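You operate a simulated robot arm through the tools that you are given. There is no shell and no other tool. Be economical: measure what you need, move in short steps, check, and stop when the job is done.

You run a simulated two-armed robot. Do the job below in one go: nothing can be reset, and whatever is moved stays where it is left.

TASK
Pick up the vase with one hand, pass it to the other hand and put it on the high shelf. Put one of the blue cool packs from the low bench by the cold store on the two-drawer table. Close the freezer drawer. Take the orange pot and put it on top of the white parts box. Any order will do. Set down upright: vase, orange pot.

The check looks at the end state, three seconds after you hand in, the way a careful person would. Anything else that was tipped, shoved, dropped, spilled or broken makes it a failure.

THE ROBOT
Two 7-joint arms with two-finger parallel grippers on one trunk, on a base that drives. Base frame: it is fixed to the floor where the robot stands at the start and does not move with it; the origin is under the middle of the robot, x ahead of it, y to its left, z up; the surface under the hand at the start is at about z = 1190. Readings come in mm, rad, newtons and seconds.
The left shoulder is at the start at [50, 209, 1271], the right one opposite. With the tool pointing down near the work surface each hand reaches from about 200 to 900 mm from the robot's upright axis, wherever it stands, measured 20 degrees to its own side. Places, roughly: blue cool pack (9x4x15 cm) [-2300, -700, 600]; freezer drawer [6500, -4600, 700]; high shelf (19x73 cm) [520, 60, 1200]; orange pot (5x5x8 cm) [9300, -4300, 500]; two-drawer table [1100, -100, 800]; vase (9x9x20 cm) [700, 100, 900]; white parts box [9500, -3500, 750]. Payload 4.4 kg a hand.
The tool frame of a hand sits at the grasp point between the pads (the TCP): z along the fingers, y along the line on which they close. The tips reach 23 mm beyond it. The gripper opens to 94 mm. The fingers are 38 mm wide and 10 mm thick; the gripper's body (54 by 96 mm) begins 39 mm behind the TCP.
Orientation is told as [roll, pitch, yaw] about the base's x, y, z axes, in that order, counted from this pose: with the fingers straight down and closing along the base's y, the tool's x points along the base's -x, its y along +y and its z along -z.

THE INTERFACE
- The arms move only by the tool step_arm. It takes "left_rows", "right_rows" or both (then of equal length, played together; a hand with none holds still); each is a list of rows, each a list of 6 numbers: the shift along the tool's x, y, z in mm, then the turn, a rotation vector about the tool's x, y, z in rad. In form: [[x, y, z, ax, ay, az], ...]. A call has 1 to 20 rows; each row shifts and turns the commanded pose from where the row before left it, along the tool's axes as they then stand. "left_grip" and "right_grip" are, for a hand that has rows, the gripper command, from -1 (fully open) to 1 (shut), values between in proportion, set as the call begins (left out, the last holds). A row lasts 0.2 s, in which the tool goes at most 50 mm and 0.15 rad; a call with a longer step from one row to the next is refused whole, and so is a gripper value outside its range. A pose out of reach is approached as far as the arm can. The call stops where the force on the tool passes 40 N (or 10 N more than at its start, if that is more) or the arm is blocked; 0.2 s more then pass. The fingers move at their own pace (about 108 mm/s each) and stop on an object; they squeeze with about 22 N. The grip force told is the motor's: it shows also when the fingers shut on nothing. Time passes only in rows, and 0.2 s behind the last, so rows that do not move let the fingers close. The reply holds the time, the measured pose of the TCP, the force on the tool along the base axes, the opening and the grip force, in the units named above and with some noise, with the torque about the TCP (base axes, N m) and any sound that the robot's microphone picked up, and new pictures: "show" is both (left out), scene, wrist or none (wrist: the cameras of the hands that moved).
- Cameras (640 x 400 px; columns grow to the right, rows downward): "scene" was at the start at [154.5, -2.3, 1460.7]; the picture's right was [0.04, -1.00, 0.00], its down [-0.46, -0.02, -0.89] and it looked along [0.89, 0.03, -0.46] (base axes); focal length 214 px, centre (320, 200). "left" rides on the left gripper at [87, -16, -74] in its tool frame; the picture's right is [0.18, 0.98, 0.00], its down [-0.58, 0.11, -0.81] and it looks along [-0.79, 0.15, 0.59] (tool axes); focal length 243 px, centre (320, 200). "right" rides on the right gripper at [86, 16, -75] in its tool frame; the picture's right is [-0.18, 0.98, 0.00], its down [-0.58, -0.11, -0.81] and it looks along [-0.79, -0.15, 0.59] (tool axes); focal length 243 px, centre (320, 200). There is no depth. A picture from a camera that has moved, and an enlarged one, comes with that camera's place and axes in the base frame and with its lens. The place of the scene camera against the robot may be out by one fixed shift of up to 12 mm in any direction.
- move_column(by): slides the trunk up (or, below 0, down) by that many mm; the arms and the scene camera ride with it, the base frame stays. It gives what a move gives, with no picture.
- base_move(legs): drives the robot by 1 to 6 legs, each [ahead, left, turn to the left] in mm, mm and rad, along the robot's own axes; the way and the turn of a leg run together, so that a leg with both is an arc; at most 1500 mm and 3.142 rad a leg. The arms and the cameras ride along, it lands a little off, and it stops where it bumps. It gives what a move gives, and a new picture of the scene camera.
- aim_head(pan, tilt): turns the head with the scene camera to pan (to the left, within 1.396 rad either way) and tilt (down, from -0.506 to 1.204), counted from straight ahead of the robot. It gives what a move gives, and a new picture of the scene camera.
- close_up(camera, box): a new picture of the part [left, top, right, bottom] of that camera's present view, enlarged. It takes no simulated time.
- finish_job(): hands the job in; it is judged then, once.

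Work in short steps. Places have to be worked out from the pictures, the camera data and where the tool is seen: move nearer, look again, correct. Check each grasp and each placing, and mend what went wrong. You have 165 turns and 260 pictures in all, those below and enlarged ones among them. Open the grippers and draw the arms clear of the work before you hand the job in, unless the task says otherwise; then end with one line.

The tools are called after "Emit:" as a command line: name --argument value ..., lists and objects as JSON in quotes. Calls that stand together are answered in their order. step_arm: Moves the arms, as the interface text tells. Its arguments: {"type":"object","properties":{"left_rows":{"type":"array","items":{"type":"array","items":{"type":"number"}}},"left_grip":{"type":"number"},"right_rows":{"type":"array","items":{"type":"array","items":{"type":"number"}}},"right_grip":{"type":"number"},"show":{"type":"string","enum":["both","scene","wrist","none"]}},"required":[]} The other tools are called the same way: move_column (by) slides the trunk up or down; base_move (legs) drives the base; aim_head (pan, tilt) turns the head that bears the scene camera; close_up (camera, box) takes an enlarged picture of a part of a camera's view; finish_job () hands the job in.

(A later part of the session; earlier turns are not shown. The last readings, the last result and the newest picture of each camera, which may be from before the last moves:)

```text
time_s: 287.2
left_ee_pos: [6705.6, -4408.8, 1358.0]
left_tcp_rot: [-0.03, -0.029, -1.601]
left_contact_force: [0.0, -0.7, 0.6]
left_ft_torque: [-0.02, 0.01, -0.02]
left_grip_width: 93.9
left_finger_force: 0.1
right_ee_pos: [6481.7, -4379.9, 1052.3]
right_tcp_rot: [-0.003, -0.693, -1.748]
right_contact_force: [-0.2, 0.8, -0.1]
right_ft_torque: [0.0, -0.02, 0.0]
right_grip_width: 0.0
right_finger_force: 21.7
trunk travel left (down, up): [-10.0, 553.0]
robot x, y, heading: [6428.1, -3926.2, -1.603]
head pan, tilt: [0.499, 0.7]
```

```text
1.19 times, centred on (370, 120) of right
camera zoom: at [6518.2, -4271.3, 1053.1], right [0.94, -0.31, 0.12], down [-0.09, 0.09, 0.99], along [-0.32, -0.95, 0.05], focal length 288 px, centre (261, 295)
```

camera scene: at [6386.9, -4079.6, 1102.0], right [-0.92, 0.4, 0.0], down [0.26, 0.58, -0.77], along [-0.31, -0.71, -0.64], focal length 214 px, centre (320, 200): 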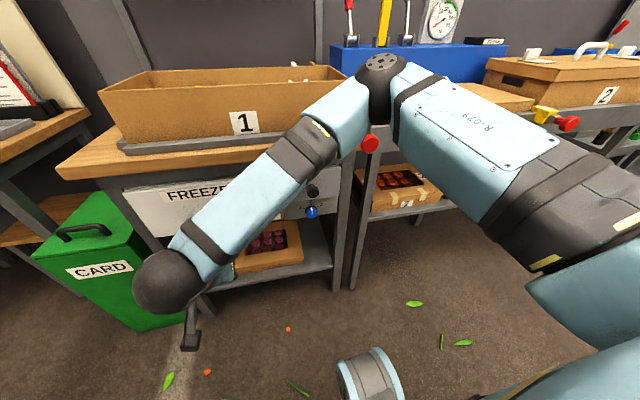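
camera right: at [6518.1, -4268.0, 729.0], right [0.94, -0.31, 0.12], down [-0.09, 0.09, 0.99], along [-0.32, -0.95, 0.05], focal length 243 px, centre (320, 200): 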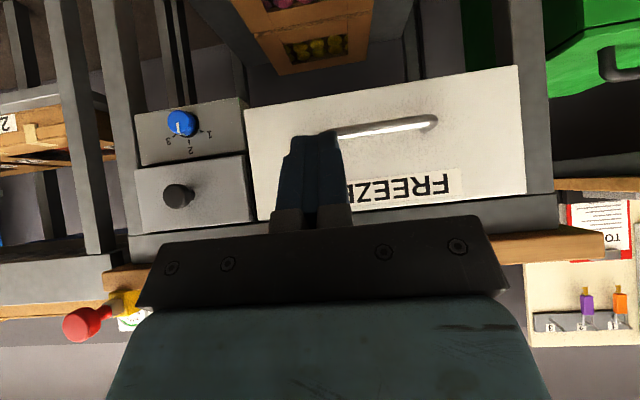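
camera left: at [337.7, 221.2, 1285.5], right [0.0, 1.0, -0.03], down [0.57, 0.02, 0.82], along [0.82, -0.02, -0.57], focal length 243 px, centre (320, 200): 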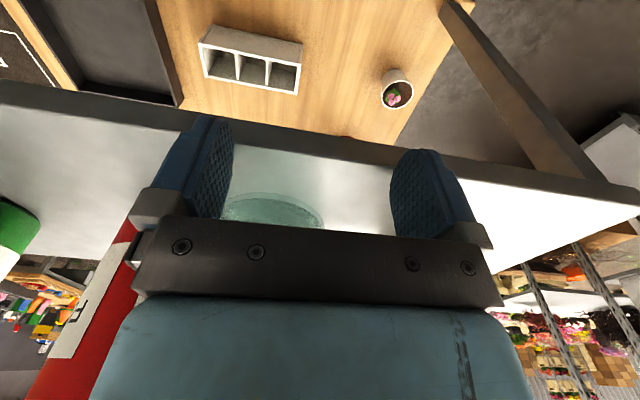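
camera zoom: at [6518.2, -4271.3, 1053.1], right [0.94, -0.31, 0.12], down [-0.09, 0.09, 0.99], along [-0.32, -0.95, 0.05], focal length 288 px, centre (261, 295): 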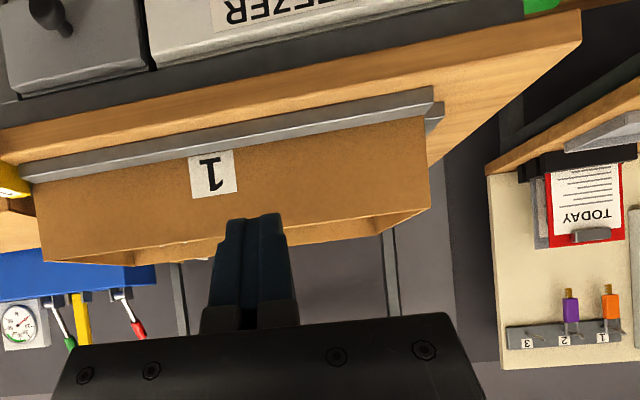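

The freezer drawer is fully shut. I restore the right hand to vertical, back slightly, and turn east to look for the orange pot.

Emit:
step_arm --right_rows '[[0, 0, 0, 0, 0.14, 0], [0, 0, 0, 0, 0.14, 0], [0, 0, 0, 0, 0.14, 0], [0, 0, 0, 0, 0.14, 0], [0, -30, 0, 0, 0.13, 0], [0, -40, 0, 0, 0, -0.14], [0, -40, 0, 0, 0, 0], [0, -40, 0, 0, 0, 0]]' --right_grip -1 --show "none"

Emit:
base_move --legs '[[0, 0, 1.6]]'

Emit:
aim_head --pan -0.1 --tilt 0.3

```text
time_s: 289.0
left_ee_pos: [6703.5, -4408.7, 1357.8]
left_tcp_rot: [-0.028, -0.031, -1.6]
left_contact_force: [0.2, -0.5, 0.1]
left_ft_torque: [0.06, 0.01, 0.04]
left_grip_width: 94.2
left_finger_force: 0.2
right_ee_pos: [6330.6, -4364.7, 1052.9]
right_tcp_rot: [-0.002, -0.003, -1.607]
right_contact_force: [0.2, 0.4, 0.1]
right_ft_torque: [-0.02, -0.02, 0.01]
right_grip_width: 94.3
right_finger_force: 0.2
trunk travel left (down, up): [-10.0, 553.0]
robot x, y, heading: [6426.1, -3929.4, -1.608]
head pan, tilt: [0.499, 0.7]
```

```text
time_s: 293.2
left_ee_pos: [6903.4, -3640.3, 1357.1]
left_tcp_rot: [-0.031, -0.026, -0.007]
left_contact_force: [0.3, 0.0, 0.0]
left_ft_torque: [0.02, 0.01, 0.03]
left_grip_width: 94.1
left_finger_force: 0.1
right_ee_pos: [6865.8, -4015.8, 1052.3]
right_tcp_rot: [-0.001, -0.002, -0.017]
right_contact_force: [0.1, 0.3, -0.2]
right_ft_torque: [0.01, 0.01, 0.0]
right_grip_width: 94.2
right_finger_force: 0.1
trunk travel left (down, up): [-10.0, 553.0]
robot x, y, heading: [6428.9, -3929.0, -0.013]
head pan, tilt: [0.499, 0.7]
camera scene: at [6569.2, -3967.6, 1101.9], right [-0.38, -0.92, 0.0], down [-0.59, 0.24, -0.77], along [0.71, -0.3, -0.64], focal length 214 px, centre (320, 200)
```

scene: 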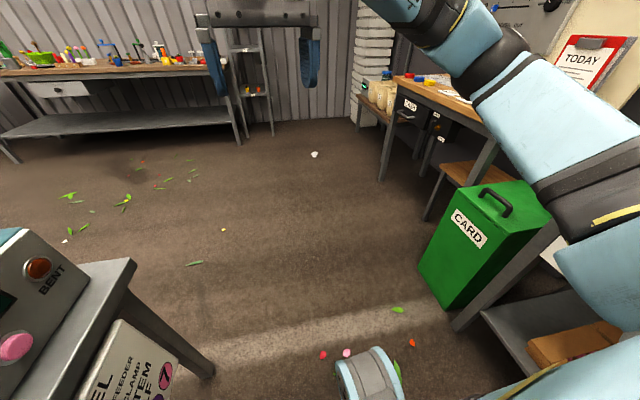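

```text
time_s: 294.2
left_ee_pos: [6902.8, -3640.7, 1358.7]
left_tcp_rot: [-0.032, -0.03, -0.008]
left_contact_force: [-0.5, -0.7, 0.1]
left_ft_torque: [-0.01, 0.03, -0.02]
left_grip_width: 93.9
left_finger_force: 0.1
right_ee_pos: [6866.5, -4014.5, 1052.2]
right_tcp_rot: [-0.002, -0.002, -0.017]
right_contact_force: [-0.6, -0.6, 0.1]
right_ft_torque: [-0.01, 0.02, 0.01]
right_grip_width: 93.9
right_finger_force: 0.0
trunk travel left (down, up): [-10.0, 553.0]
robot x, y, heading: [6428.9, -3928.4, -0.016]
head pan, tilt: [-0.099, 0.3]
camera scene: at [6576.6, -3970.5, 1132.2], right [-0.38, -0.92, 0.0], down [-0.32, 0.13, -0.94], along [0.87, -0.36, -0.35], focal length 214 px, centre (320, 200)
```

scene: 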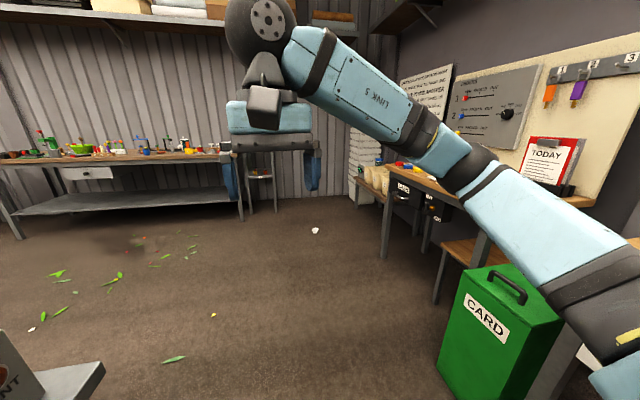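

The pot should be on the small step rack near pixel (260,175), and the box on the bench to its left. Enlarging.

Emit:
close_up --camera "scene" --box '[60, 120, 300, 220]'

```text
2.67 times, centred on (180, 170) of scene
camera zoom: at [6576.6, -3970.5, 1132.2], right [-0.38, -0.92, 0.0], down [-0.32, 0.13, -0.94], along [0.87, -0.36, -0.35], focal length 572 px, centre (693, 280)
```

zoom: 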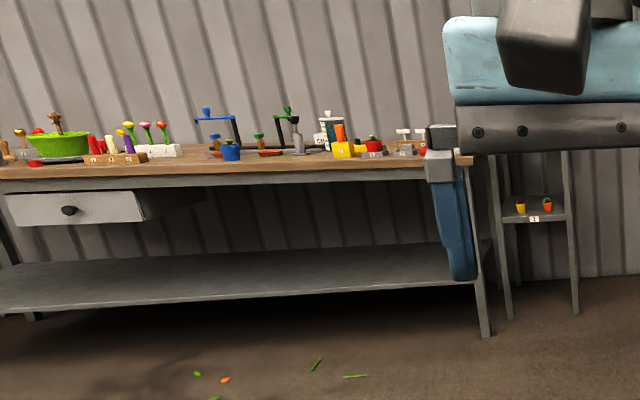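

Yellow and orange pots stand on a small rack. I shift right to clear the tank table and drive east.

Emit:
base_move --legs '[[0, -170, 0], [1400, 0, 0]]'

Emit:
close_up --camera "scene" --box '[0, 60, 340, 270]'

```text
time_s: 303.0
left_ee_pos: [8308.2, -3829.2, 1357.2]
left_tcp_rot: [-0.03, -0.029, -0.006]
left_contact_force: [-0.1, 0.2, 0.0]
left_ft_torque: [0.04, 0.05, 0.0]
left_grip_width: 94.1
left_finger_force: 0.0
right_ee_pos: [8271.6, -4202.9, 1053.6]
right_tcp_rot: [-0.003, 0.001, -0.018]
right_contact_force: [0.6, -0.5, -0.2]
right_ft_torque: [-0.02, 0.0, -0.05]
right_grip_width: 94.0
right_finger_force: 0.0
trunk travel left (down, up): [-10.0, 553.0]
robot x, y, heading: [7832.3, -4117.8, -0.015]
head pan, tilt: [-0.099, 0.3]
camera scene: at [7982.0, -4158.9, 1132.7], right [-0.38, -0.92, 0.0], down [-0.32, 0.13, -0.94], along [0.87, -0.36, -0.34], focal length 214 px, centre (320, 200)
```

scene: 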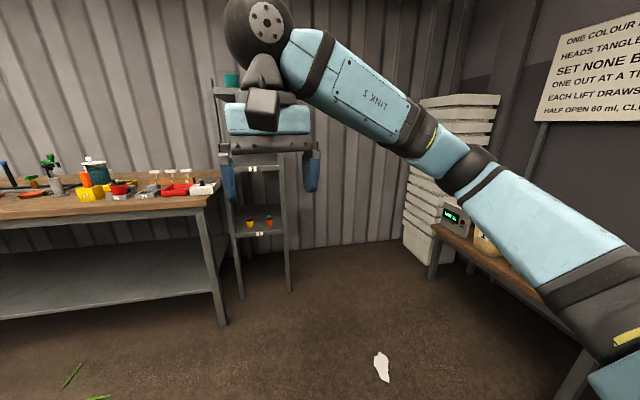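

```text
1.88 times, centred on (170, 165) of scene
camera zoom: at [7982.0, -4158.9, 1132.7], right [-0.38, -0.92, 0.0], down [-0.32, 0.13, -0.94], along [0.87, -0.36, -0.34], focal length 404 px, centre (602, 266)
```

zoom: 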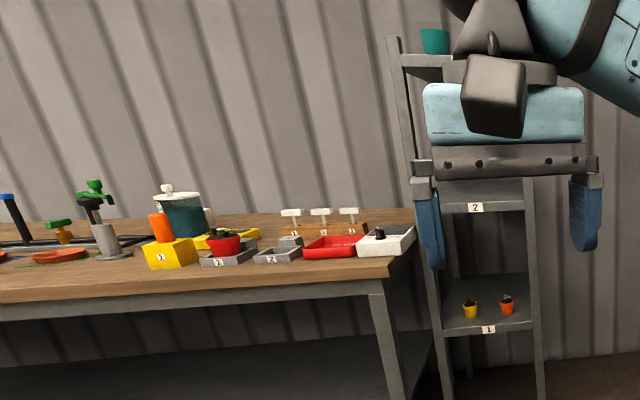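

The orange pot sits on rack shelf "1" at about [9333, −4350, 500]; the white box is at the bench's right end. I drive closer, square to the rack.

Emit:
base_move --legs '[[0, 0, -0.165], [700, 191, 0]]'

Emit:
aim_head --pan -0.3 --tilt 0.6

```text
time_s: 307.6
left_ee_pos: [9074.2, -3844.5, 1357.3]
left_tcp_rot: [-0.029, -0.026, -0.171]
left_contact_force: [0.6, 0.1, -0.1]
left_ft_torque: [0.02, 0.0, 0.02]
left_grip_width: 93.9
left_finger_force: 0.1
right_ee_pos: [8976.9, -4208.1, 1052.7]
right_tcp_rot: [-0.003, -0.001, -0.181]
right_contact_force: [-0.4, 0.4, -0.1]
right_ft_torque: [-0.03, -0.02, 0.02]
right_grip_width: 94.2
right_finger_force: 0.1
trunk travel left (down, up): [-10.0, 553.0]
robot x, y, heading: [8559.8, -4051.0, -0.177]
head pan, tilt: [-0.099, 0.3]
camera scene: at [8699.6, -4117.7, 1132.7], right [-0.53, -0.85, 0.0], down [-0.29, 0.18, -0.94], along [0.8, -0.5, -0.34], focal length 214 px, centre (320, 200)
```

scene: 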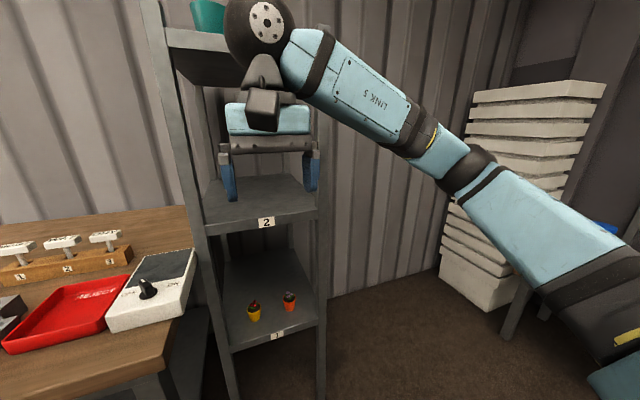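

```text
time_s: 308.4
left_ee_pos: [9073.5, -3842.3, 1356.4]
left_tcp_rot: [-0.033, -0.03, -0.169]
left_contact_force: [-1.0, 0.4, -0.5]
left_ft_torque: [-0.03, -0.01, -0.01]
left_grip_width: 94.1
left_finger_force: 0.1
right_ee_pos: [8976.4, -4207.9, 1052.1]
right_tcp_rot: [-0.002, -0.004, -0.183]
right_contact_force: [-0.7, -0.7, -0.6]
right_ft_torque: [0.01, 0.02, 0.02]
right_grip_width: 93.8
right_finger_force: 0.0
trunk travel left (down, up): [-10.0, 553.0]
robot x, y, heading: [8559.4, -4052.0, -0.176]
head pan, tilt: [-0.3, 0.6]
camera scene: at [8696.8, -4114.4, 1112.3], right [-0.52, -0.86, 0.0], down [-0.46, 0.28, -0.84], along [0.72, -0.43, -0.54], focal length 214 px, centre (320, 200)
```

scene: 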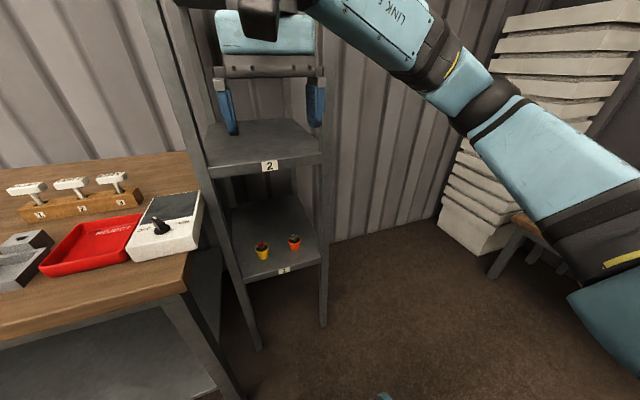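

Pot at about [9287, −4349, 500]. I tilt the right hand 45° forward and bring it down in front of the rack opening.

Emit:
step_arm --right_rows '[[0, 0, 0, 0, -0.131, 0], [0, 0, 0, 0, -0.131, 0], [0, 0, 0, 0, -0.131, 0], [0, 0, 0, 0, -0.131, 0], [0, 0, 0, 0, -0.131, 0], [0, 0, 0, 0, -0.131, 0], [22.5, -7.6, 35.4, 0, 0, 0], [22.5, -7.6, 35.4, 0, 0, 0], [22.5, -7.6, 35.4, 0, 0, 0], [22.5, -7.6, 35.4, 0, 0, 0], [22.5, -7.6, 35.4, 0, 0, 0], [22.5, -7.6, 35.4, 0, 0, 0], [22.5, -7.6, 35.4, 0, 0, 0], [22.5, -7.6, 35.4, 0, 0, 0], [22.5, -7.6, 35.4, 0, 0, 0], [22.5, -7.6, 35.4, 0, 0, 0], [22.5, -7.6, 35.4, 0, 0, 0]]' --right_grip -0.6

```text
time_s: 312.0
left_ee_pos: [9075.0, -3844.9, 1358.4]
left_tcp_rot: [-0.03, -0.03, -0.171]
left_contact_force: [0.2, -0.5, -0.9]
left_ft_torque: [0.01, 0.02, 0.03]
left_grip_width: 93.9
left_finger_force: 0.1
right_ee_pos: [9063.2, -4309.7, 601.8]
right_tcp_rot: [-0.002, -0.789, -0.18]
right_contact_force: [-0.2, 0.3, -1.4]
right_ft_torque: [-0.02, 0.02, -0.01]
right_grip_width: 75.1
right_finger_force: 0.0
trunk travel left (down, up): [-10.0, 553.0]
robot x, y, heading: [8554.8, -4049.6, -0.179]
head pan, tilt: [-0.3, 0.6]
camera scene: at [8696.2, -4115.0, 1110.9], right [-0.52, -0.85, 0.0], down [-0.47, 0.29, -0.83], along [0.71, -0.43, -0.56], focal length 214 px, centre (320, 200)
camera right: at [8954.3, -4274.1, 592.8], right [0.3, 0.94, 0.13], down [-0.18, -0.08, 0.98], along [0.94, -0.32, 0.15], focal length 243 px, centre (320, 200)
```

scene: 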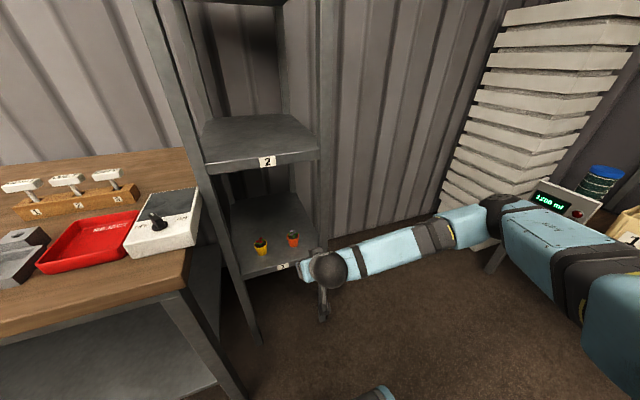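
right: 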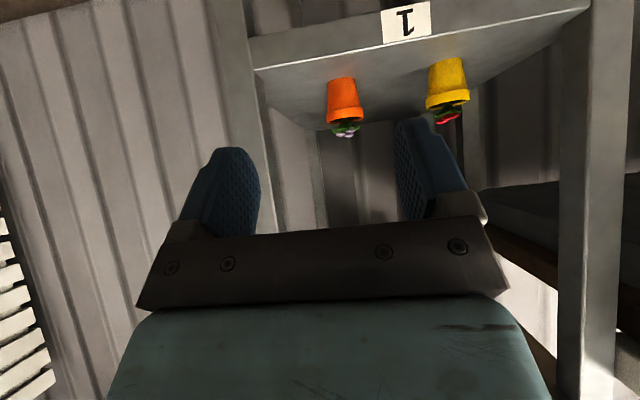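

Clear wrist view: pot about 277 mm ahead, 12 mm left, z≈505; post 75 mm to its right. I drive 110 mm forward, then lower and centre the hand.

Emit:
base_move --legs '[[110, 0, 0]]'

Emit:
step_arm --right_rows '[[21, 6, 21, 0, 0, 0], [21, 6, 21, 0, 0, 0], [17, 0, 17, 0, 0, 0]]' --show "wrist"

```text
time_s: 313.2
left_ee_pos: [9181.5, -3864.0, 1358.3]
left_tcp_rot: [-0.029, -0.026, -0.17]
left_contact_force: [0.7, 0.2, -0.9]
left_ft_torque: [0.0, 0.02, 0.02]
left_grip_width: 94.0
left_finger_force: 0.0
right_ee_pos: [9170.6, -4329.0, 601.8]
right_tcp_rot: [-0.001, -0.789, -0.179]
right_contact_force: [-0.3, 0.7, -0.6]
right_ft_torque: [0.01, 0.01, 0.01]
right_grip_width: 75.2
right_finger_force: 0.1
trunk travel left (down, up): [-10.0, 553.0]
robot x, y, heading: [8660.8, -4071.8, -0.177]
head pan, tilt: [-0.3, 0.6]
camera scene: at [8804.3, -4134.1, 1110.3], right [-0.52, -0.85, 0.0], down [-0.48, 0.29, -0.83], along [0.71, -0.43, -0.56], focal length 214 px, centre (320, 200)
```

scene: 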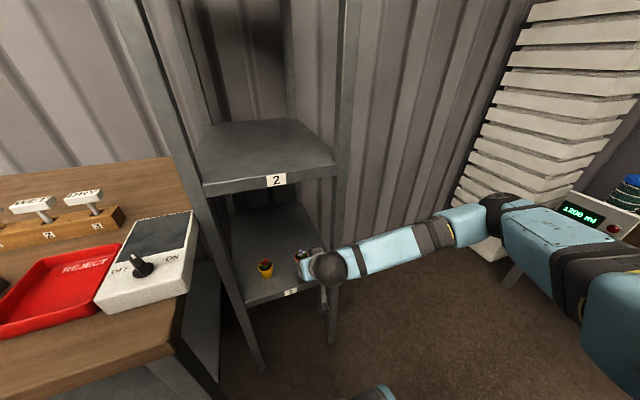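

```text
time_s: 314.0
left_ee_pos: [9181.2, -3863.3, 1357.2]
left_tcp_rot: [-0.033, -0.03, -0.172]
left_contact_force: [0.0, 0.6, -0.4]
left_ft_torque: [0.02, 0.0, 0.01]
left_grip_width: 94.1
left_finger_force: 0.0
right_ee_pos: [9173.4, -4317.7, 521.1]
right_tcp_rot: [-0.005, -0.79, -0.176]
right_contact_force: [0.4, 2.5, 4.9]
right_ft_torque: [-0.13, -0.02, -0.01]
right_grip_width: 74.3
right_finger_force: 0.0
trunk travel left (down, up): [-10.0, 553.0]
robot x, y, heading: [8666.0, -4071.4, -0.176]
head pan, tilt: [-0.3, 0.6]
camera right: at [9064.4, -4281.8, 510.0], right [0.3, 0.94, 0.13], down [-0.18, -0.08, 0.98], along [0.94, -0.32, 0.15], focal length 243 px, centre (320, 200)
```

right: 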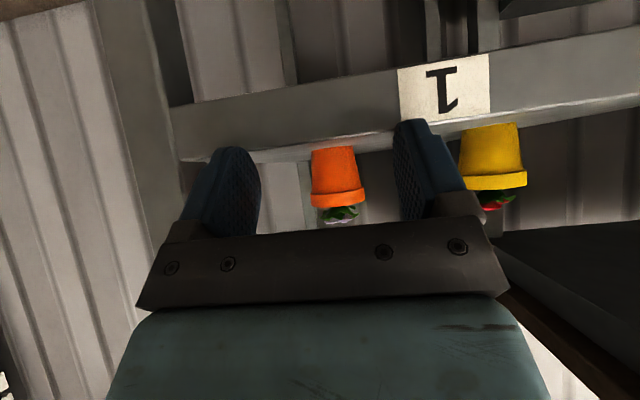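

I touched the shelf lip lightly. Triangulation: shelf z≈501, pot axis ≈[9270, −4333], rim ≈541. I raise 17 mm, then advance 98 mm.

Emit:
step_arm --right_rows '[[-12, 0, -12, 0, 0, 0], [0, 0, 0, 0, 0, 0]]' --show "none"

Emit:
step_arm --right_rows '[[-14, 1, 14, 0, 0, 0], [-14, 0.7, 14, 0, 0, 0], [-14, 0, 14, 0, 0, 0]]' --show "wrist"

```text
time_s: 314.6
left_ee_pos: [9181.4, -3864.7, 1357.0]
left_tcp_rot: [-0.03, -0.03, -0.17]
left_contact_force: [0.1, 0.1, 0.3]
left_ft_torque: [0.04, 0.03, 0.0]
left_grip_width: 93.8
left_finger_force: 0.0
right_ee_pos: [9173.2, -4317.3, 536.1]
right_tcp_rot: [-0.001, -0.789, -0.181]
right_contact_force: [-0.9, -0.6, -1.3]
right_ft_torque: [-0.01, -0.01, -0.03]
right_grip_width: 75.0
right_finger_force: 0.1
trunk travel left (down, up): [-10.0, 553.0]
robot x, y, heading: [8664.2, -4069.2, -0.175]
head pan, tilt: [-0.3, 0.6]
```

```text
time_s: 315.4
left_ee_pos: [9181.5, -3863.8, 1357.8]
left_tcp_rot: [-0.03, -0.03, -0.173]
left_contact_force: [0.2, 0.2, 0.6]
left_ft_torque: [-0.06, -0.04, -0.02]
left_grip_width: 93.8
left_finger_force: 0.2
right_ee_pos: [9230.5, -4327.3, 535.5]
right_tcp_rot: [-0.003, -0.787, -0.179]
right_contact_force: [-0.5, 0.4, -0.3]
right_ft_torque: [-0.01, 0.03, 0.0]
right_grip_width: 75.2
right_finger_force: 0.0
trunk travel left (down, up): [-10.0, 553.0]
robot x, y, heading: [8668.0, -4069.2, -0.179]
head pan, tilt: [-0.3, 0.6]
camera right: at [9122.4, -4290.5, 526.7], right [0.3, 0.94, 0.13], down [-0.18, -0.08, 0.98], along [0.94, -0.32, 0.15], focal length 243 px, centre (320, 200)
```

right: 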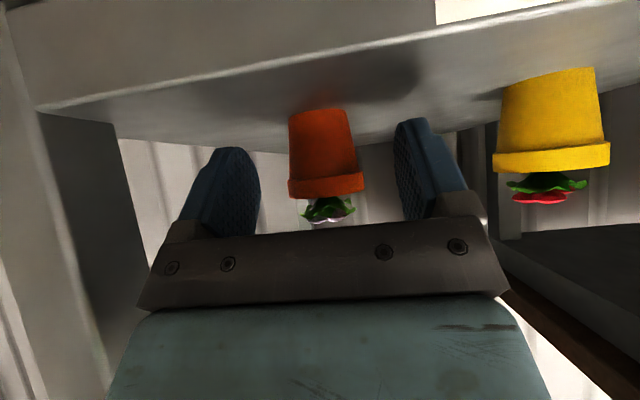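

Pot is centred; 45 mm to go.

Emit:
step_arm --right_rows '[[-10.6, -0.7, 10.6, 0, 0, 0], [-10.6, -0.7, 10.6, 0, 0, 0], [-9.9, 0, 9.9, 0, 0, 0]]' --show "wrist"

```text
time_s: 316.2
left_ee_pos: [9181.1, -3864.8, 1357.3]
left_tcp_rot: [-0.029, -0.03, -0.17]
left_contact_force: [0.4, 0.6, -0.2]
left_ft_torque: [-0.02, 0.02, -0.01]
left_grip_width: 94.2
left_finger_force: 0.0
right_ee_pos: [9274.5, -4336.5, 536.3]
right_tcp_rot: [-0.004, -0.79, -0.179]
right_contact_force: [-1.2, 0.5, 2.1]
right_ft_torque: [-0.01, 0.02, -0.01]
right_grip_width: 75.4
right_finger_force: 0.0
trunk travel left (down, up): [-10.0, 553.0]
robot x, y, heading: [8664.3, -4072.4, -0.177]
head pan, tilt: [-0.3, 0.6]
camera right: at [9165.9, -4300.2, 527.4], right [0.3, 0.94, 0.13], down [-0.18, -0.08, 0.98], along [0.94, -0.32, 0.15], focal length 243 px, centre (320, 200)
```

right: 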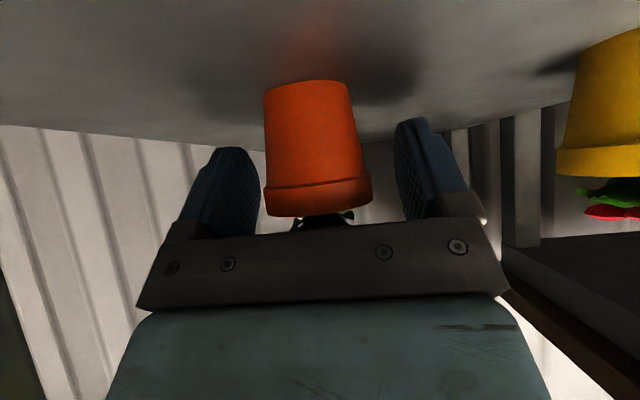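

Close on the pot.

Emit:
step_arm --right_rows '[[0, 0, 0, 0, 0, 0], [0, 0, 0, 0, 0, 0], [0, 0, 0, 0, 0, 0]]' --right_grip 1 --show "wrist"

```text
time_s: 317.0
left_ee_pos: [9181.2, -3864.1, 1359.0]
left_tcp_rot: [-0.031, -0.031, -0.171]
left_contact_force: [0.2, 0.3, -0.2]
left_ft_torque: [0.02, 0.01, -0.04]
left_grip_width: 94.2
left_finger_force: 0.0
right_ee_pos: [9274.2, -4335.9, 536.9]
right_tcp_rot: [-0.001, -0.791, -0.179]
right_contact_force: [-0.1, -1.6, 3.2]
right_ft_torque: [-0.04, -0.07, 0.01]
right_grip_width: 45.0
right_finger_force: 22.0
trunk travel left (down, up): [-10.0, 553.0]
robot x, y, heading: [8667.3, -4070.7, -0.179]
head pan, tilt: [-0.3, 0.6]
camera right: at [9166.0, -4300.2, 527.2], right [0.31, 0.94, 0.13], down [-0.18, -0.08, 0.98], along [0.94, -0.32, 0.15], focal length 243 px, centre (320, 200)
```

right: 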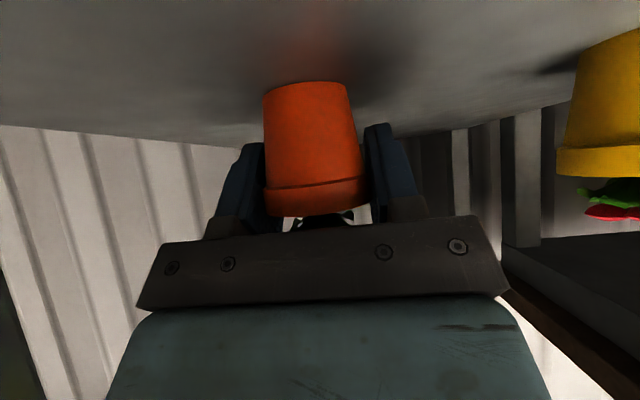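

Gripped (45 mm). Lift 60 mm, then draw out.

Emit:
step_arm --right_rows '[[-10.6, 0, -10.6, 0, 0, 0], [-10.6, 0, -10.6, 0, 0, 0], [-14, 0, -14, 0, 0, 0], [-14, 0, -14, 0, 0, 0], [20, 0, -20, 0, 0, 0], [28, 0, -28, 0, 0, 0], [28, 0, -28, 0, 0, 0], [28, 0, -28, 0, 0, 0], [28, 0, -28, 0, 0, 0], [28, 0, -28, 0, 0, 0]]'

```text
time_s: 319.2
left_ee_pos: [9181.5, -3864.5, 1357.7]
left_tcp_rot: [-0.029, -0.031, -0.172]
left_contact_force: [0.8, 0.2, -0.3]
left_ft_torque: [0.01, 0.0, 0.03]
left_grip_width: 94.1
left_finger_force: 0.0
right_ee_pos: [9049.6, -4294.4, 604.8]
right_tcp_rot: [-0.001, -0.79, -0.18]
right_contact_force: [-0.4, 0.3, -1.1]
right_ft_torque: [0.0, -0.01, -0.01]
right_grip_width: 44.8
right_finger_force: 22.4
trunk travel left (down, up): [-10.0, 553.0]
robot x, y, heading: [8667.5, -4067.4, -0.178]
head pan, tilt: [-0.3, 0.6]
camera scene: at [8803.5, -4133.6, 1110.3], right [-0.52, -0.85, 0.0], down [-0.48, 0.29, -0.83], along [0.71, -0.43, -0.56], focal length 214 px, centre (320, 200)
camera right: at [8942.2, -4258.8, 595.6], right [0.31, 0.94, 0.13], down [-0.18, -0.08, 0.98], along [0.94, -0.32, 0.15], focal length 243 px, centre (320, 200)
```

scene: 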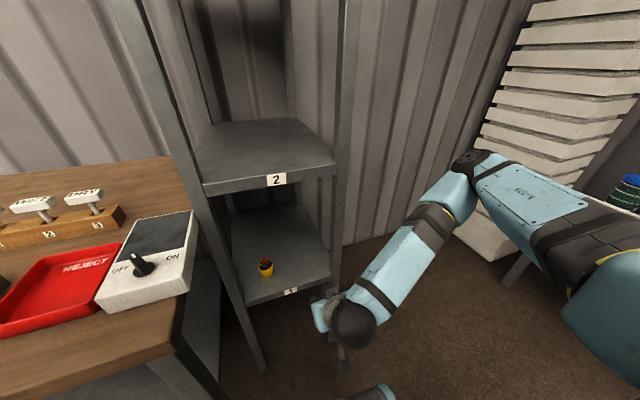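
right: 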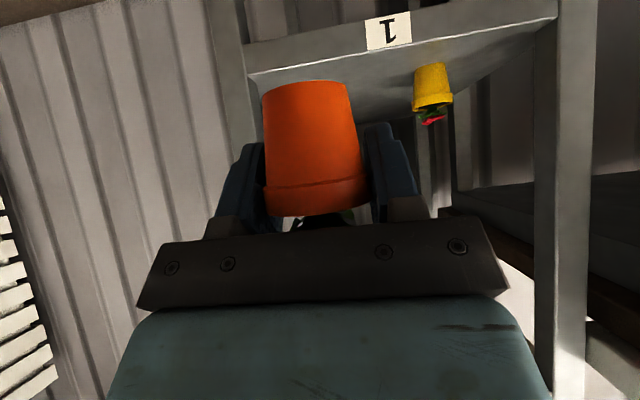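

Pot secured. I back off, raise the hand, and look along the bench for the white parts box.

Emit:
base_move --legs '[[-350, 0, 0]]'

Emit:
step_arm --right_rows '[[-30, 0, -30, 0, 0, 0], [-34, 0, -34, 0, 0, 0], [-34, 0, -34, 0, 0, 0], [-34, 0, -34, 0, 0, 0], [-34, 0, -34, 0, 0, 0], [-34, 0, -34, 0, 0, 0], [-34, 0, -34, 0, 0, 0], [-34, 0, -34, 0, 0, 0]]' --show "none"

Emit:
base_move --legs '[[0, 600, 0.3]]'

```text
time_s: 321.5
left_ee_pos: [8837.9, -3803.9, 1358.1]
left_tcp_rot: [-0.03, -0.03, -0.174]
left_contact_force: [0.0, 0.3, 0.5]
left_ft_torque: [0.0, -0.01, 0.03]
left_grip_width: 94.0
left_finger_force: 0.1
right_ee_pos: [8706.6, -4234.7, 606.0]
right_tcp_rot: [-0.001, -0.79, -0.182]
right_contact_force: [0.4, 0.2, -0.6]
right_ft_torque: [-0.01, -0.01, 0.0]
right_grip_width: 45.0
right_finger_force: 22.1
trunk travel left (down, up): [-10.0, 553.0]
robot x, y, heading: [8323.2, -4008.5, -0.177]
head pan, tilt: [-0.3, 0.6]
camera scene: at [8459.3, -4072.5, 1110.4], right [-0.52, -0.85, 0.0], down [-0.48, 0.29, -0.83], along [0.71, -0.43, -0.56], focal length 214 px, centre (320, 200)
```

scene: 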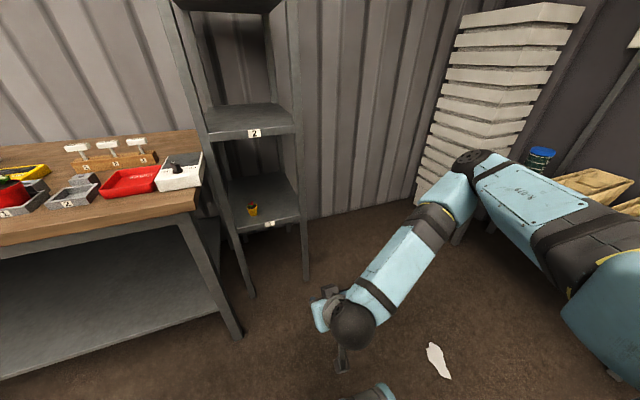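

```text
time_s: 323.3
left_ee_pos: [8838.2, -3802.6, 1358.6]
left_tcp_rot: [-0.031, -0.03, -0.173]
left_contact_force: [0.4, -0.8, -0.3]
left_ft_torque: [-0.01, 0.01, -0.01]
left_grip_width: 93.7
left_finger_force: 0.2
right_ee_pos: [8710.5, -4231.5, 984.0]
right_tcp_rot: [-0.004, -0.788, -0.179]
right_contact_force: [-0.3, 0.6, -0.9]
right_ft_torque: [-0.01, -0.02, 0.01]
right_grip_width: 44.8
right_finger_force: 22.0
right hand out of reach, approached as far as the arm can: row 4
trunk travel left (down, up): [-10.0, 553.0]
robot x, y, heading: [8318.7, -4008.8, -0.18]
head pan, tilt: [-0.3, 0.6]
```

```text
time_s: 329.1
left_ee_pos: [8774.0, -3061.4, 1357.9]
left_tcp_rot: [-0.031, -0.029, 0.12]
left_contact_force: [0.1, -1.0, 0.1]
left_ft_torque: [0.03, 0.03, 0.02]
left_grip_width: 94.2
left_finger_force: 0.1
right_ee_pos: [8778.5, -3507.1, 983.4]
right_tcp_rot: [-0.002, -0.788, 0.114]
right_contact_force: [0.2, -0.6, -0.3]
right_ft_torque: [0.0, -0.02, 0.0]
right_grip_width: 45.0
right_finger_force: 21.9
trunk travel left (down, up): [-10.0, 553.0]
robot x, y, heading: [8342.1, -3406.5, 0.118]
head pan, tilt: [-0.3, 0.6]
camera scene: at [8489.1, -3427.9, 1110.3], right [-0.26, -0.97, 0.0], down [-0.54, 0.14, -0.83], along [0.8, -0.21, -0.56], focal length 214 px, centre (320, 200)
```

scene: 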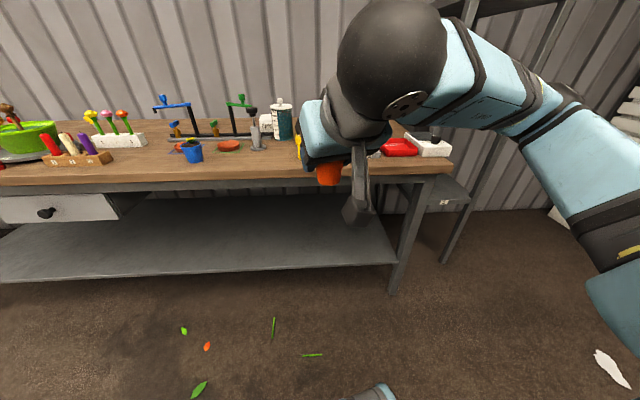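

Emit:
close_up --camera "scene" --box '[200, 70, 340, 170]'

```text
4.00 times, centred on (270, 120) of scene
camera zoom: at [8489.1, -3427.9, 1110.3], right [-0.26, -0.97, 0.0], down [-0.54, 0.14, -0.83], along [0.8, -0.21, -0.56], focal length 858 px, centre (520, 520)
```

zoom: 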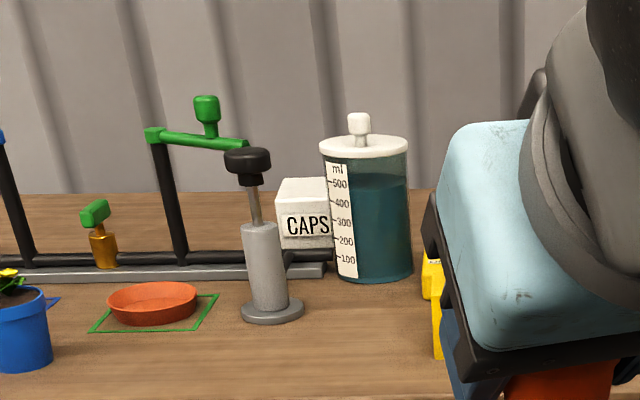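

A white box labelled "CAPS" stands behind the teal jar. I change viewpoint (right and higher) to triangulate and see it all.

Emit:
move_column --by 300

Emit:
base_move --legs '[[100, -330, 0]]'

Emit:
close_up --camera "scene" --box '[120, 80, 380, 242]'

```text
time_s: 332.1
left_ee_pos: [8774.8, -3060.8, 1657.1]
left_tcp_rot: [-0.03, -0.03, 0.122]
left_contact_force: [0.6, 0.1, -0.3]
left_ft_torque: [0.02, 0.04, -0.01]
left_grip_width: 93.9
left_finger_force: 0.0
right_ee_pos: [8776.9, -3506.8, 1285.2]
right_tcp_rot: [-0.002, -0.791, 0.113]
right_contact_force: [-0.1, -0.7, -0.1]
right_ft_torque: [0.0, -0.03, -0.03]
right_grip_width: 44.9
right_finger_force: 22.1
trunk travel left (down, up): [-310.0, 253.0]
robot x, y, heading: [8344.1, -3408.1, 0.114]
head pan, tilt: [-0.3, 0.6]
```

```text
time_s: 335.6
left_ee_pos: [8912.4, -3380.3, 1657.7]
left_tcp_rot: [-0.03, -0.03, 0.12]
left_contact_force: [0.0, 0.4, -0.8]
left_ft_torque: [0.01, 0.0, 0.0]
left_grip_width: 93.9
left_finger_force: 0.0
right_ee_pos: [8913.9, -3826.0, 1284.5]
right_tcp_rot: [-0.003, -0.789, 0.111]
right_contact_force: [-0.3, -1.0, -0.5]
right_ft_torque: [-0.01, -0.01, 0.0]
right_grip_width: 45.1
right_finger_force: 21.6
trunk travel left (down, up): [-310.0, 253.0]
robot x, y, heading: [8478.4, -3731.7, 0.117]
head pan, tilt: [-0.3, 0.6]
camera scene: at [8626.2, -3746.4, 1410.3], right [-0.26, -0.97, 0.0], down [-0.54, 0.14, -0.83], along [0.8, -0.21, -0.56], focal length 214 px, centre (320, 200)
```

scene: 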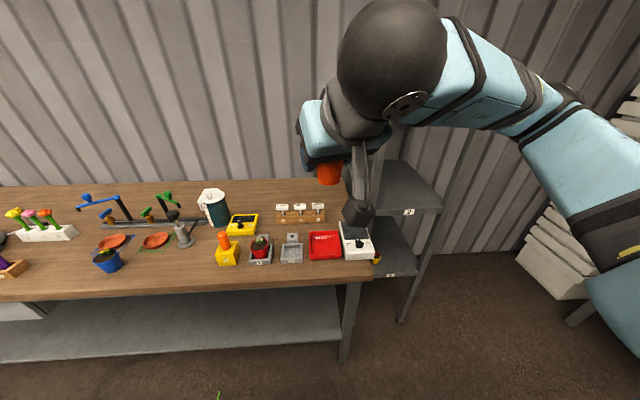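

```text
2.46 times, centred on (250, 161) of scene
camera zoom: at [8626.2, -3746.4, 1410.3], right [-0.26, -0.97, 0.0], down [-0.54, 0.14, -0.83], along [0.8, -0.21, -0.56], focal length 528 px, centre (492, 296)
```

zoom: 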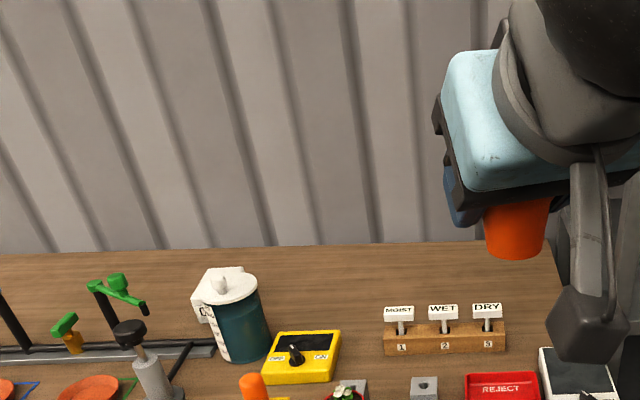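

Triangulated: CAPS box top front-left corner [9543, −3415, 857], top about 125×75 mm, centre ≈[9605, −3455]; jar stands at [9425, −3501]. I station the robot to approach with heading −0.2, avoiding jar and tap.

Emit:
base_move --legs '[[0, 0, -0.317], [-66, 646, 0]]'

Emit:
move_column --by -240

Emit:
aim_head --pan -0.3 --tilt 0.4

```text
time_s: 342.6
left_ee_pos: [9061.4, -2893.6, 1657.2]
left_tcp_rot: [-0.031, -0.029, -0.193]
left_contact_force: [0.5, 0.7, -0.2]
left_ft_torque: [0.01, -0.01, 0.0]
left_grip_width: 93.8
left_finger_force: 0.1
right_ee_pos: [8925.5, -3316.9, 1283.9]
right_tcp_rot: [-0.001, -0.788, -0.203]
right_contact_force: [-0.1, -0.4, -0.4]
right_ft_torque: [0.01, -0.04, 0.02]
right_grip_width: 45.0
right_finger_force: 21.8
trunk travel left (down, up): [-310.0, 253.0]
robot x, y, heading: [8539.6, -3085.0, -0.199]
head pan, tilt: [-0.3, 0.6]
camera scene: at [8677.8, -3153.4, 1410.3], right [-0.54, -0.84, 0.0], down [-0.47, 0.3, -0.83], along [0.7, -0.45, -0.56], focal length 214 px, centre (320, 200)
```

scene: 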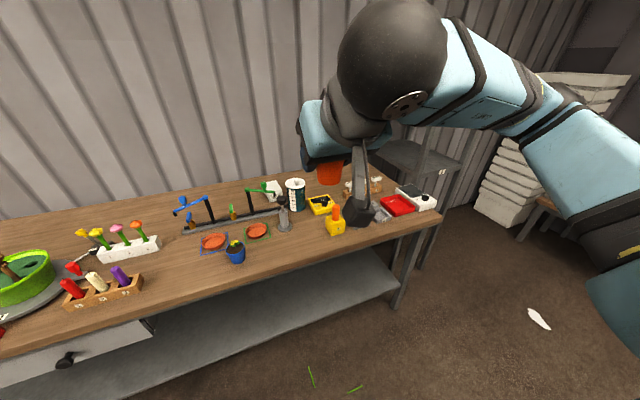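

```text
time_s: 345.1
left_ee_pos: [9061.3, -2892.8, 1417.6]
left_tcp_rot: [-0.031, -0.03, -0.194]
left_contact_force: [1.1, -1.0, 0.4]
left_ft_torque: [-0.01, -0.01, 0.0]
left_grip_width: 94.2
left_finger_force: 0.1
right_ee_pos: [8926.9, -3317.3, 1044.1]
right_tcp_rot: [-0.001, -0.79, -0.202]
right_contact_force: [-0.5, -0.1, -0.8]
right_ft_torque: [0.01, 0.0, 0.02]
right_grip_width: 44.7
right_finger_force: 21.9
trunk travel left (down, up): [-70.0, 493.0]
robot x, y, heading: [8541.4, -3083.0, -0.208]
head pan, tilt: [-0.3, 0.6]
```

```text
time_s: 345.9
left_ee_pos: [9061.6, -2892.5, 1416.9]
left_tcp_rot: [-0.03, -0.029, -0.194]
left_contact_force: [-1.1, 0.5, -0.7]
left_ft_torque: [0.01, -0.02, -0.01]
left_grip_width: 93.8
left_finger_force: 0.1
right_ee_pos: [8926.4, -3316.7, 1043.7]
right_tcp_rot: [-0.002, -0.79, -0.204]
right_contact_force: [-0.2, 0.2, 0.1]
right_ft_torque: [0.02, 0.02, -0.01]
right_grip_width: 45.0
right_finger_force: 22.4
trunk travel left (down, up): [-70.0, 493.0]
robot x, y, heading: [8542.2, -3086.6, -0.199]
head pan, tilt: [-0.3, 0.4]
camera scene: at [8681.6, -3154.7, 1187.0], right [-0.53, -0.85, 0.0], down [-0.34, 0.21, -0.92], along [0.78, -0.49, -0.4], focal length 214 px, centre (320, 200)
```

scene: 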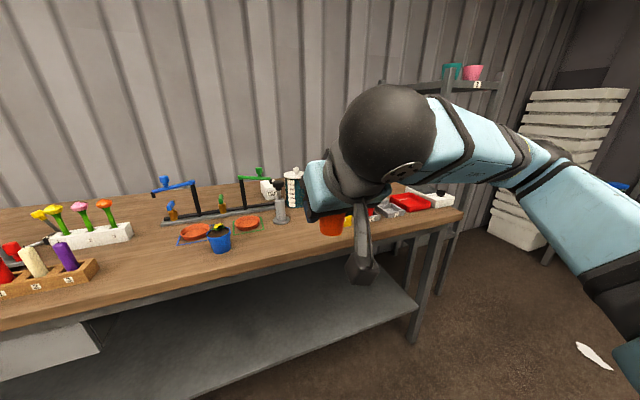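

The projection matches the box position exactly. Close look at the approach corridor.

Emit:
close_up --camera "scene" --box '[210, 140, 330, 240]'

```text
4.00 times, centred on (270, 190) of scene
camera zoom: at [8681.6, -3154.7, 1187.0], right [-0.53, -0.85, 0.0], down [-0.34, 0.21, -0.92], along [0.78, -0.49, -0.4], focal length 858 px, centre (520, 240)
```

zoom: 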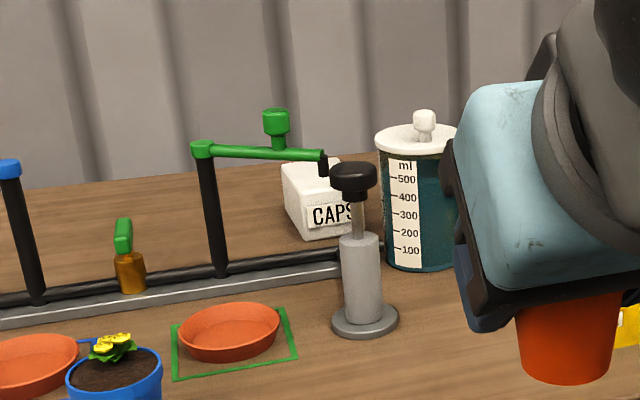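

Corridor between tap and jar is adequate from above. I drive 245 mm ahead with the pot at z≈1044, then extend over the box.

Emit:
base_move --legs '[[240, 0, 0]]'

Emit:
step_arm --right_rows '[[-38, 0, 22, 0, 0, 0], [-28, 0, 28, 0, 0, 0], [-28, 0, 28, 0, 0, 0], [-28, 0, 28, 0, 0, 0], [-28, 0, 28, 0, 0, 0], [-28, 0, 28, 0, 0, 0]]'

```text
time_s: 347.6
left_ee_pos: [9297.5, -2939.0, 1418.2]
left_tcp_rot: [-0.032, -0.031, -0.193]
left_contact_force: [0.3, -0.2, -0.5]
left_ft_torque: [-0.01, 0.06, 0.04]
left_grip_width: 93.9
left_finger_force: 0.0
right_ee_pos: [9161.0, -3363.8, 1043.9]
right_tcp_rot: [-0.001, -0.79, -0.202]
right_contact_force: [-0.4, -0.3, -1.0]
right_ft_torque: [-0.02, -0.02, -0.03]
right_grip_width: 44.8
right_finger_force: 21.9
trunk travel left (down, up): [-70.0, 493.0]
robot x, y, heading: [8777.2, -3131.0, -0.202]
head pan, tilt: [-0.3, 0.4]
camera scene: at [8917.1, -3201.9, 1186.9], right [-0.53, -0.85, 0.0], down [-0.34, 0.21, -0.92], along [0.78, -0.49, -0.4], focal length 214 px, centre (320, 200)
```

scene: 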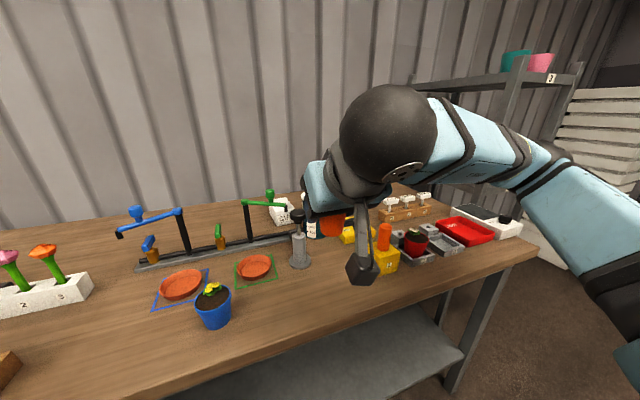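

```text
time_s: 349.0
left_ee_pos: [9297.1, -2939.2, 1417.8]
left_tcp_rot: [-0.031, -0.029, -0.195]
left_contact_force: [1.3, -0.7, 0.0]
left_ft_torque: [0.01, -0.01, 0.0]
left_grip_width: 94.1
left_finger_force: 0.0
right_ee_pos: [9397.9, -3412.4, 1057.6]
right_tcp_rot: [-0.004, -0.789, -0.201]
right_contact_force: [0.4, 0.0, -0.2]
right_ft_torque: [0.0, 0.01, 0.0]
right_grip_width: 45.1
right_finger_force: 22.4
trunk travel left (down, up): [-70.0, 493.0]
robot x, y, heading: [8774.7, -3134.1, -0.199]
head pan, tilt: [-0.3, 0.4]
camera scene: at [8917.2, -3201.6, 1186.9], right [-0.53, -0.85, 0.0], down [-0.34, 0.21, -0.92], along [0.78, -0.49, -0.4], focal length 214 px, centre (320, 200)
camera right: at [9290.2, -3374.1, 1047.0], right [0.33, 0.94, 0.13], down [-0.18, -0.07, 0.98], along [0.93, -0.34, 0.15], focal length 243 px, centre (320, 200)
```

scene: 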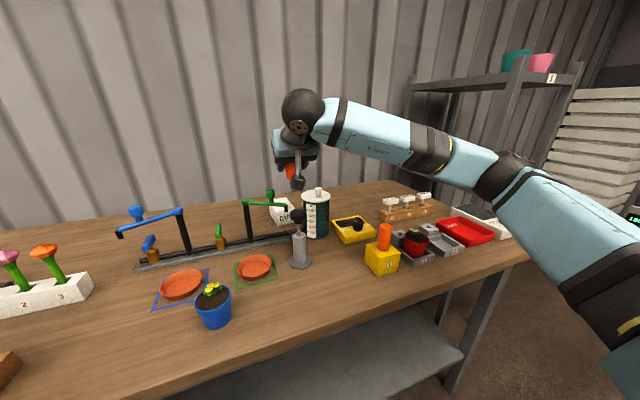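
right: 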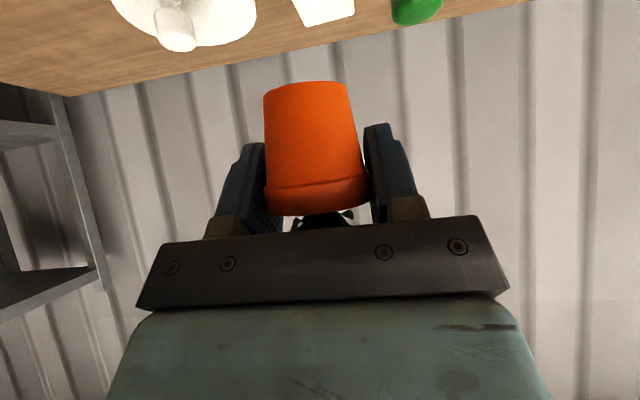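

Box dead ahead, ~210 mm. Extending 205 mm at this height.

Emit:
step_arm --right_rows '[[-29, 0, 29, 0, 0, 0], [-29, 0, 29, 0, 0, 0], [-29, 0, 29, 0, 0, 0], [-29, 0, 29, 0, 0, 0], [-29, 0, 29, 0, 0, 0]]'

Emit:
close_up --camera "scene" --box '[220, 110, 380, 270]'

```text
time_s: 350.2
left_ee_pos: [9297.0, -2936.7, 1417.7]
left_tcp_rot: [-0.032, -0.028, -0.194]
left_contact_force: [0.1, 0.5, -0.6]
left_ft_torque: [-0.03, -0.01, -0.02]
left_grip_width: 94.0
left_finger_force: 0.1
right_ee_pos: [9598.4, -3453.0, 1056.1]
right_tcp_rot: [-0.004, -0.789, -0.2]
right_contact_force: [0.3, 0.5, -0.4]
right_ft_torque: [-0.05, -0.01, -0.01]
right_grip_width: 45.1
right_finger_force: 21.9
trunk travel left (down, up): [-70.0, 493.0]
robot x, y, heading: [8776.0, -3132.6, -0.2]
head pan, tilt: [-0.3, 0.4]
camera scene: at [8917.3, -3201.2, 1186.9], right [-0.53, -0.85, 0.0], down [-0.34, 0.21, -0.92], along [0.78, -0.49, -0.4], focal length 214 px, centre (320, 200)
camera right: at [9490.2, -3414.8, 1046.6], right [0.33, 0.94, 0.13], down [-0.18, -0.07, 0.98], along [0.93, -0.34, 0.15], focal length 243 px, centre (320, 200)
```

scene: 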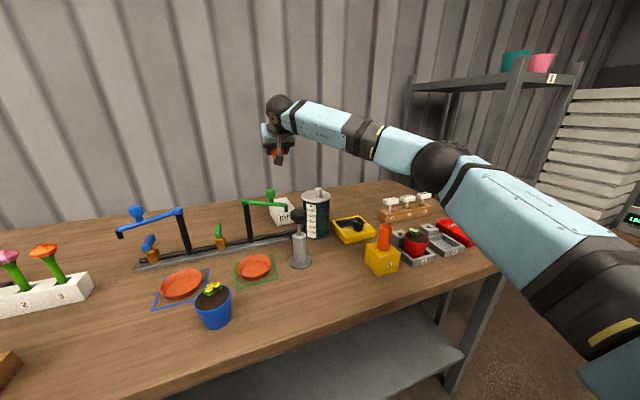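
right: 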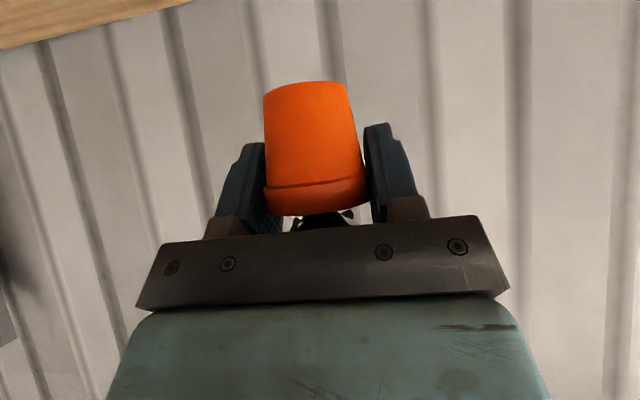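

```text
2.50 times, centred on (300, 190) of scene
camera zoom: at [8917.3, -3201.2, 1186.9], right [-0.53, -0.85, 0.0], down [-0.34, 0.21, -0.92], along [0.78, -0.49, -0.4], focal length 536 px, centre (370, 225)
```

zoom: 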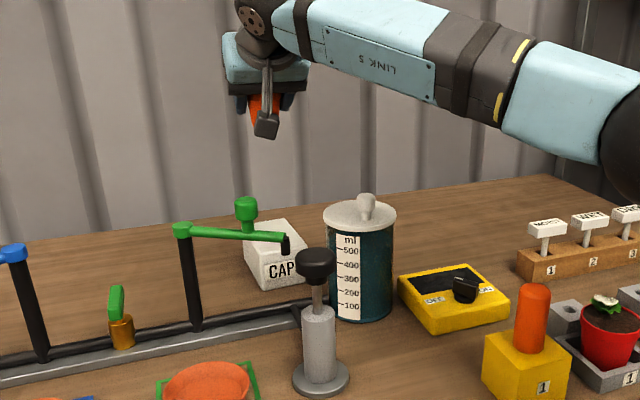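

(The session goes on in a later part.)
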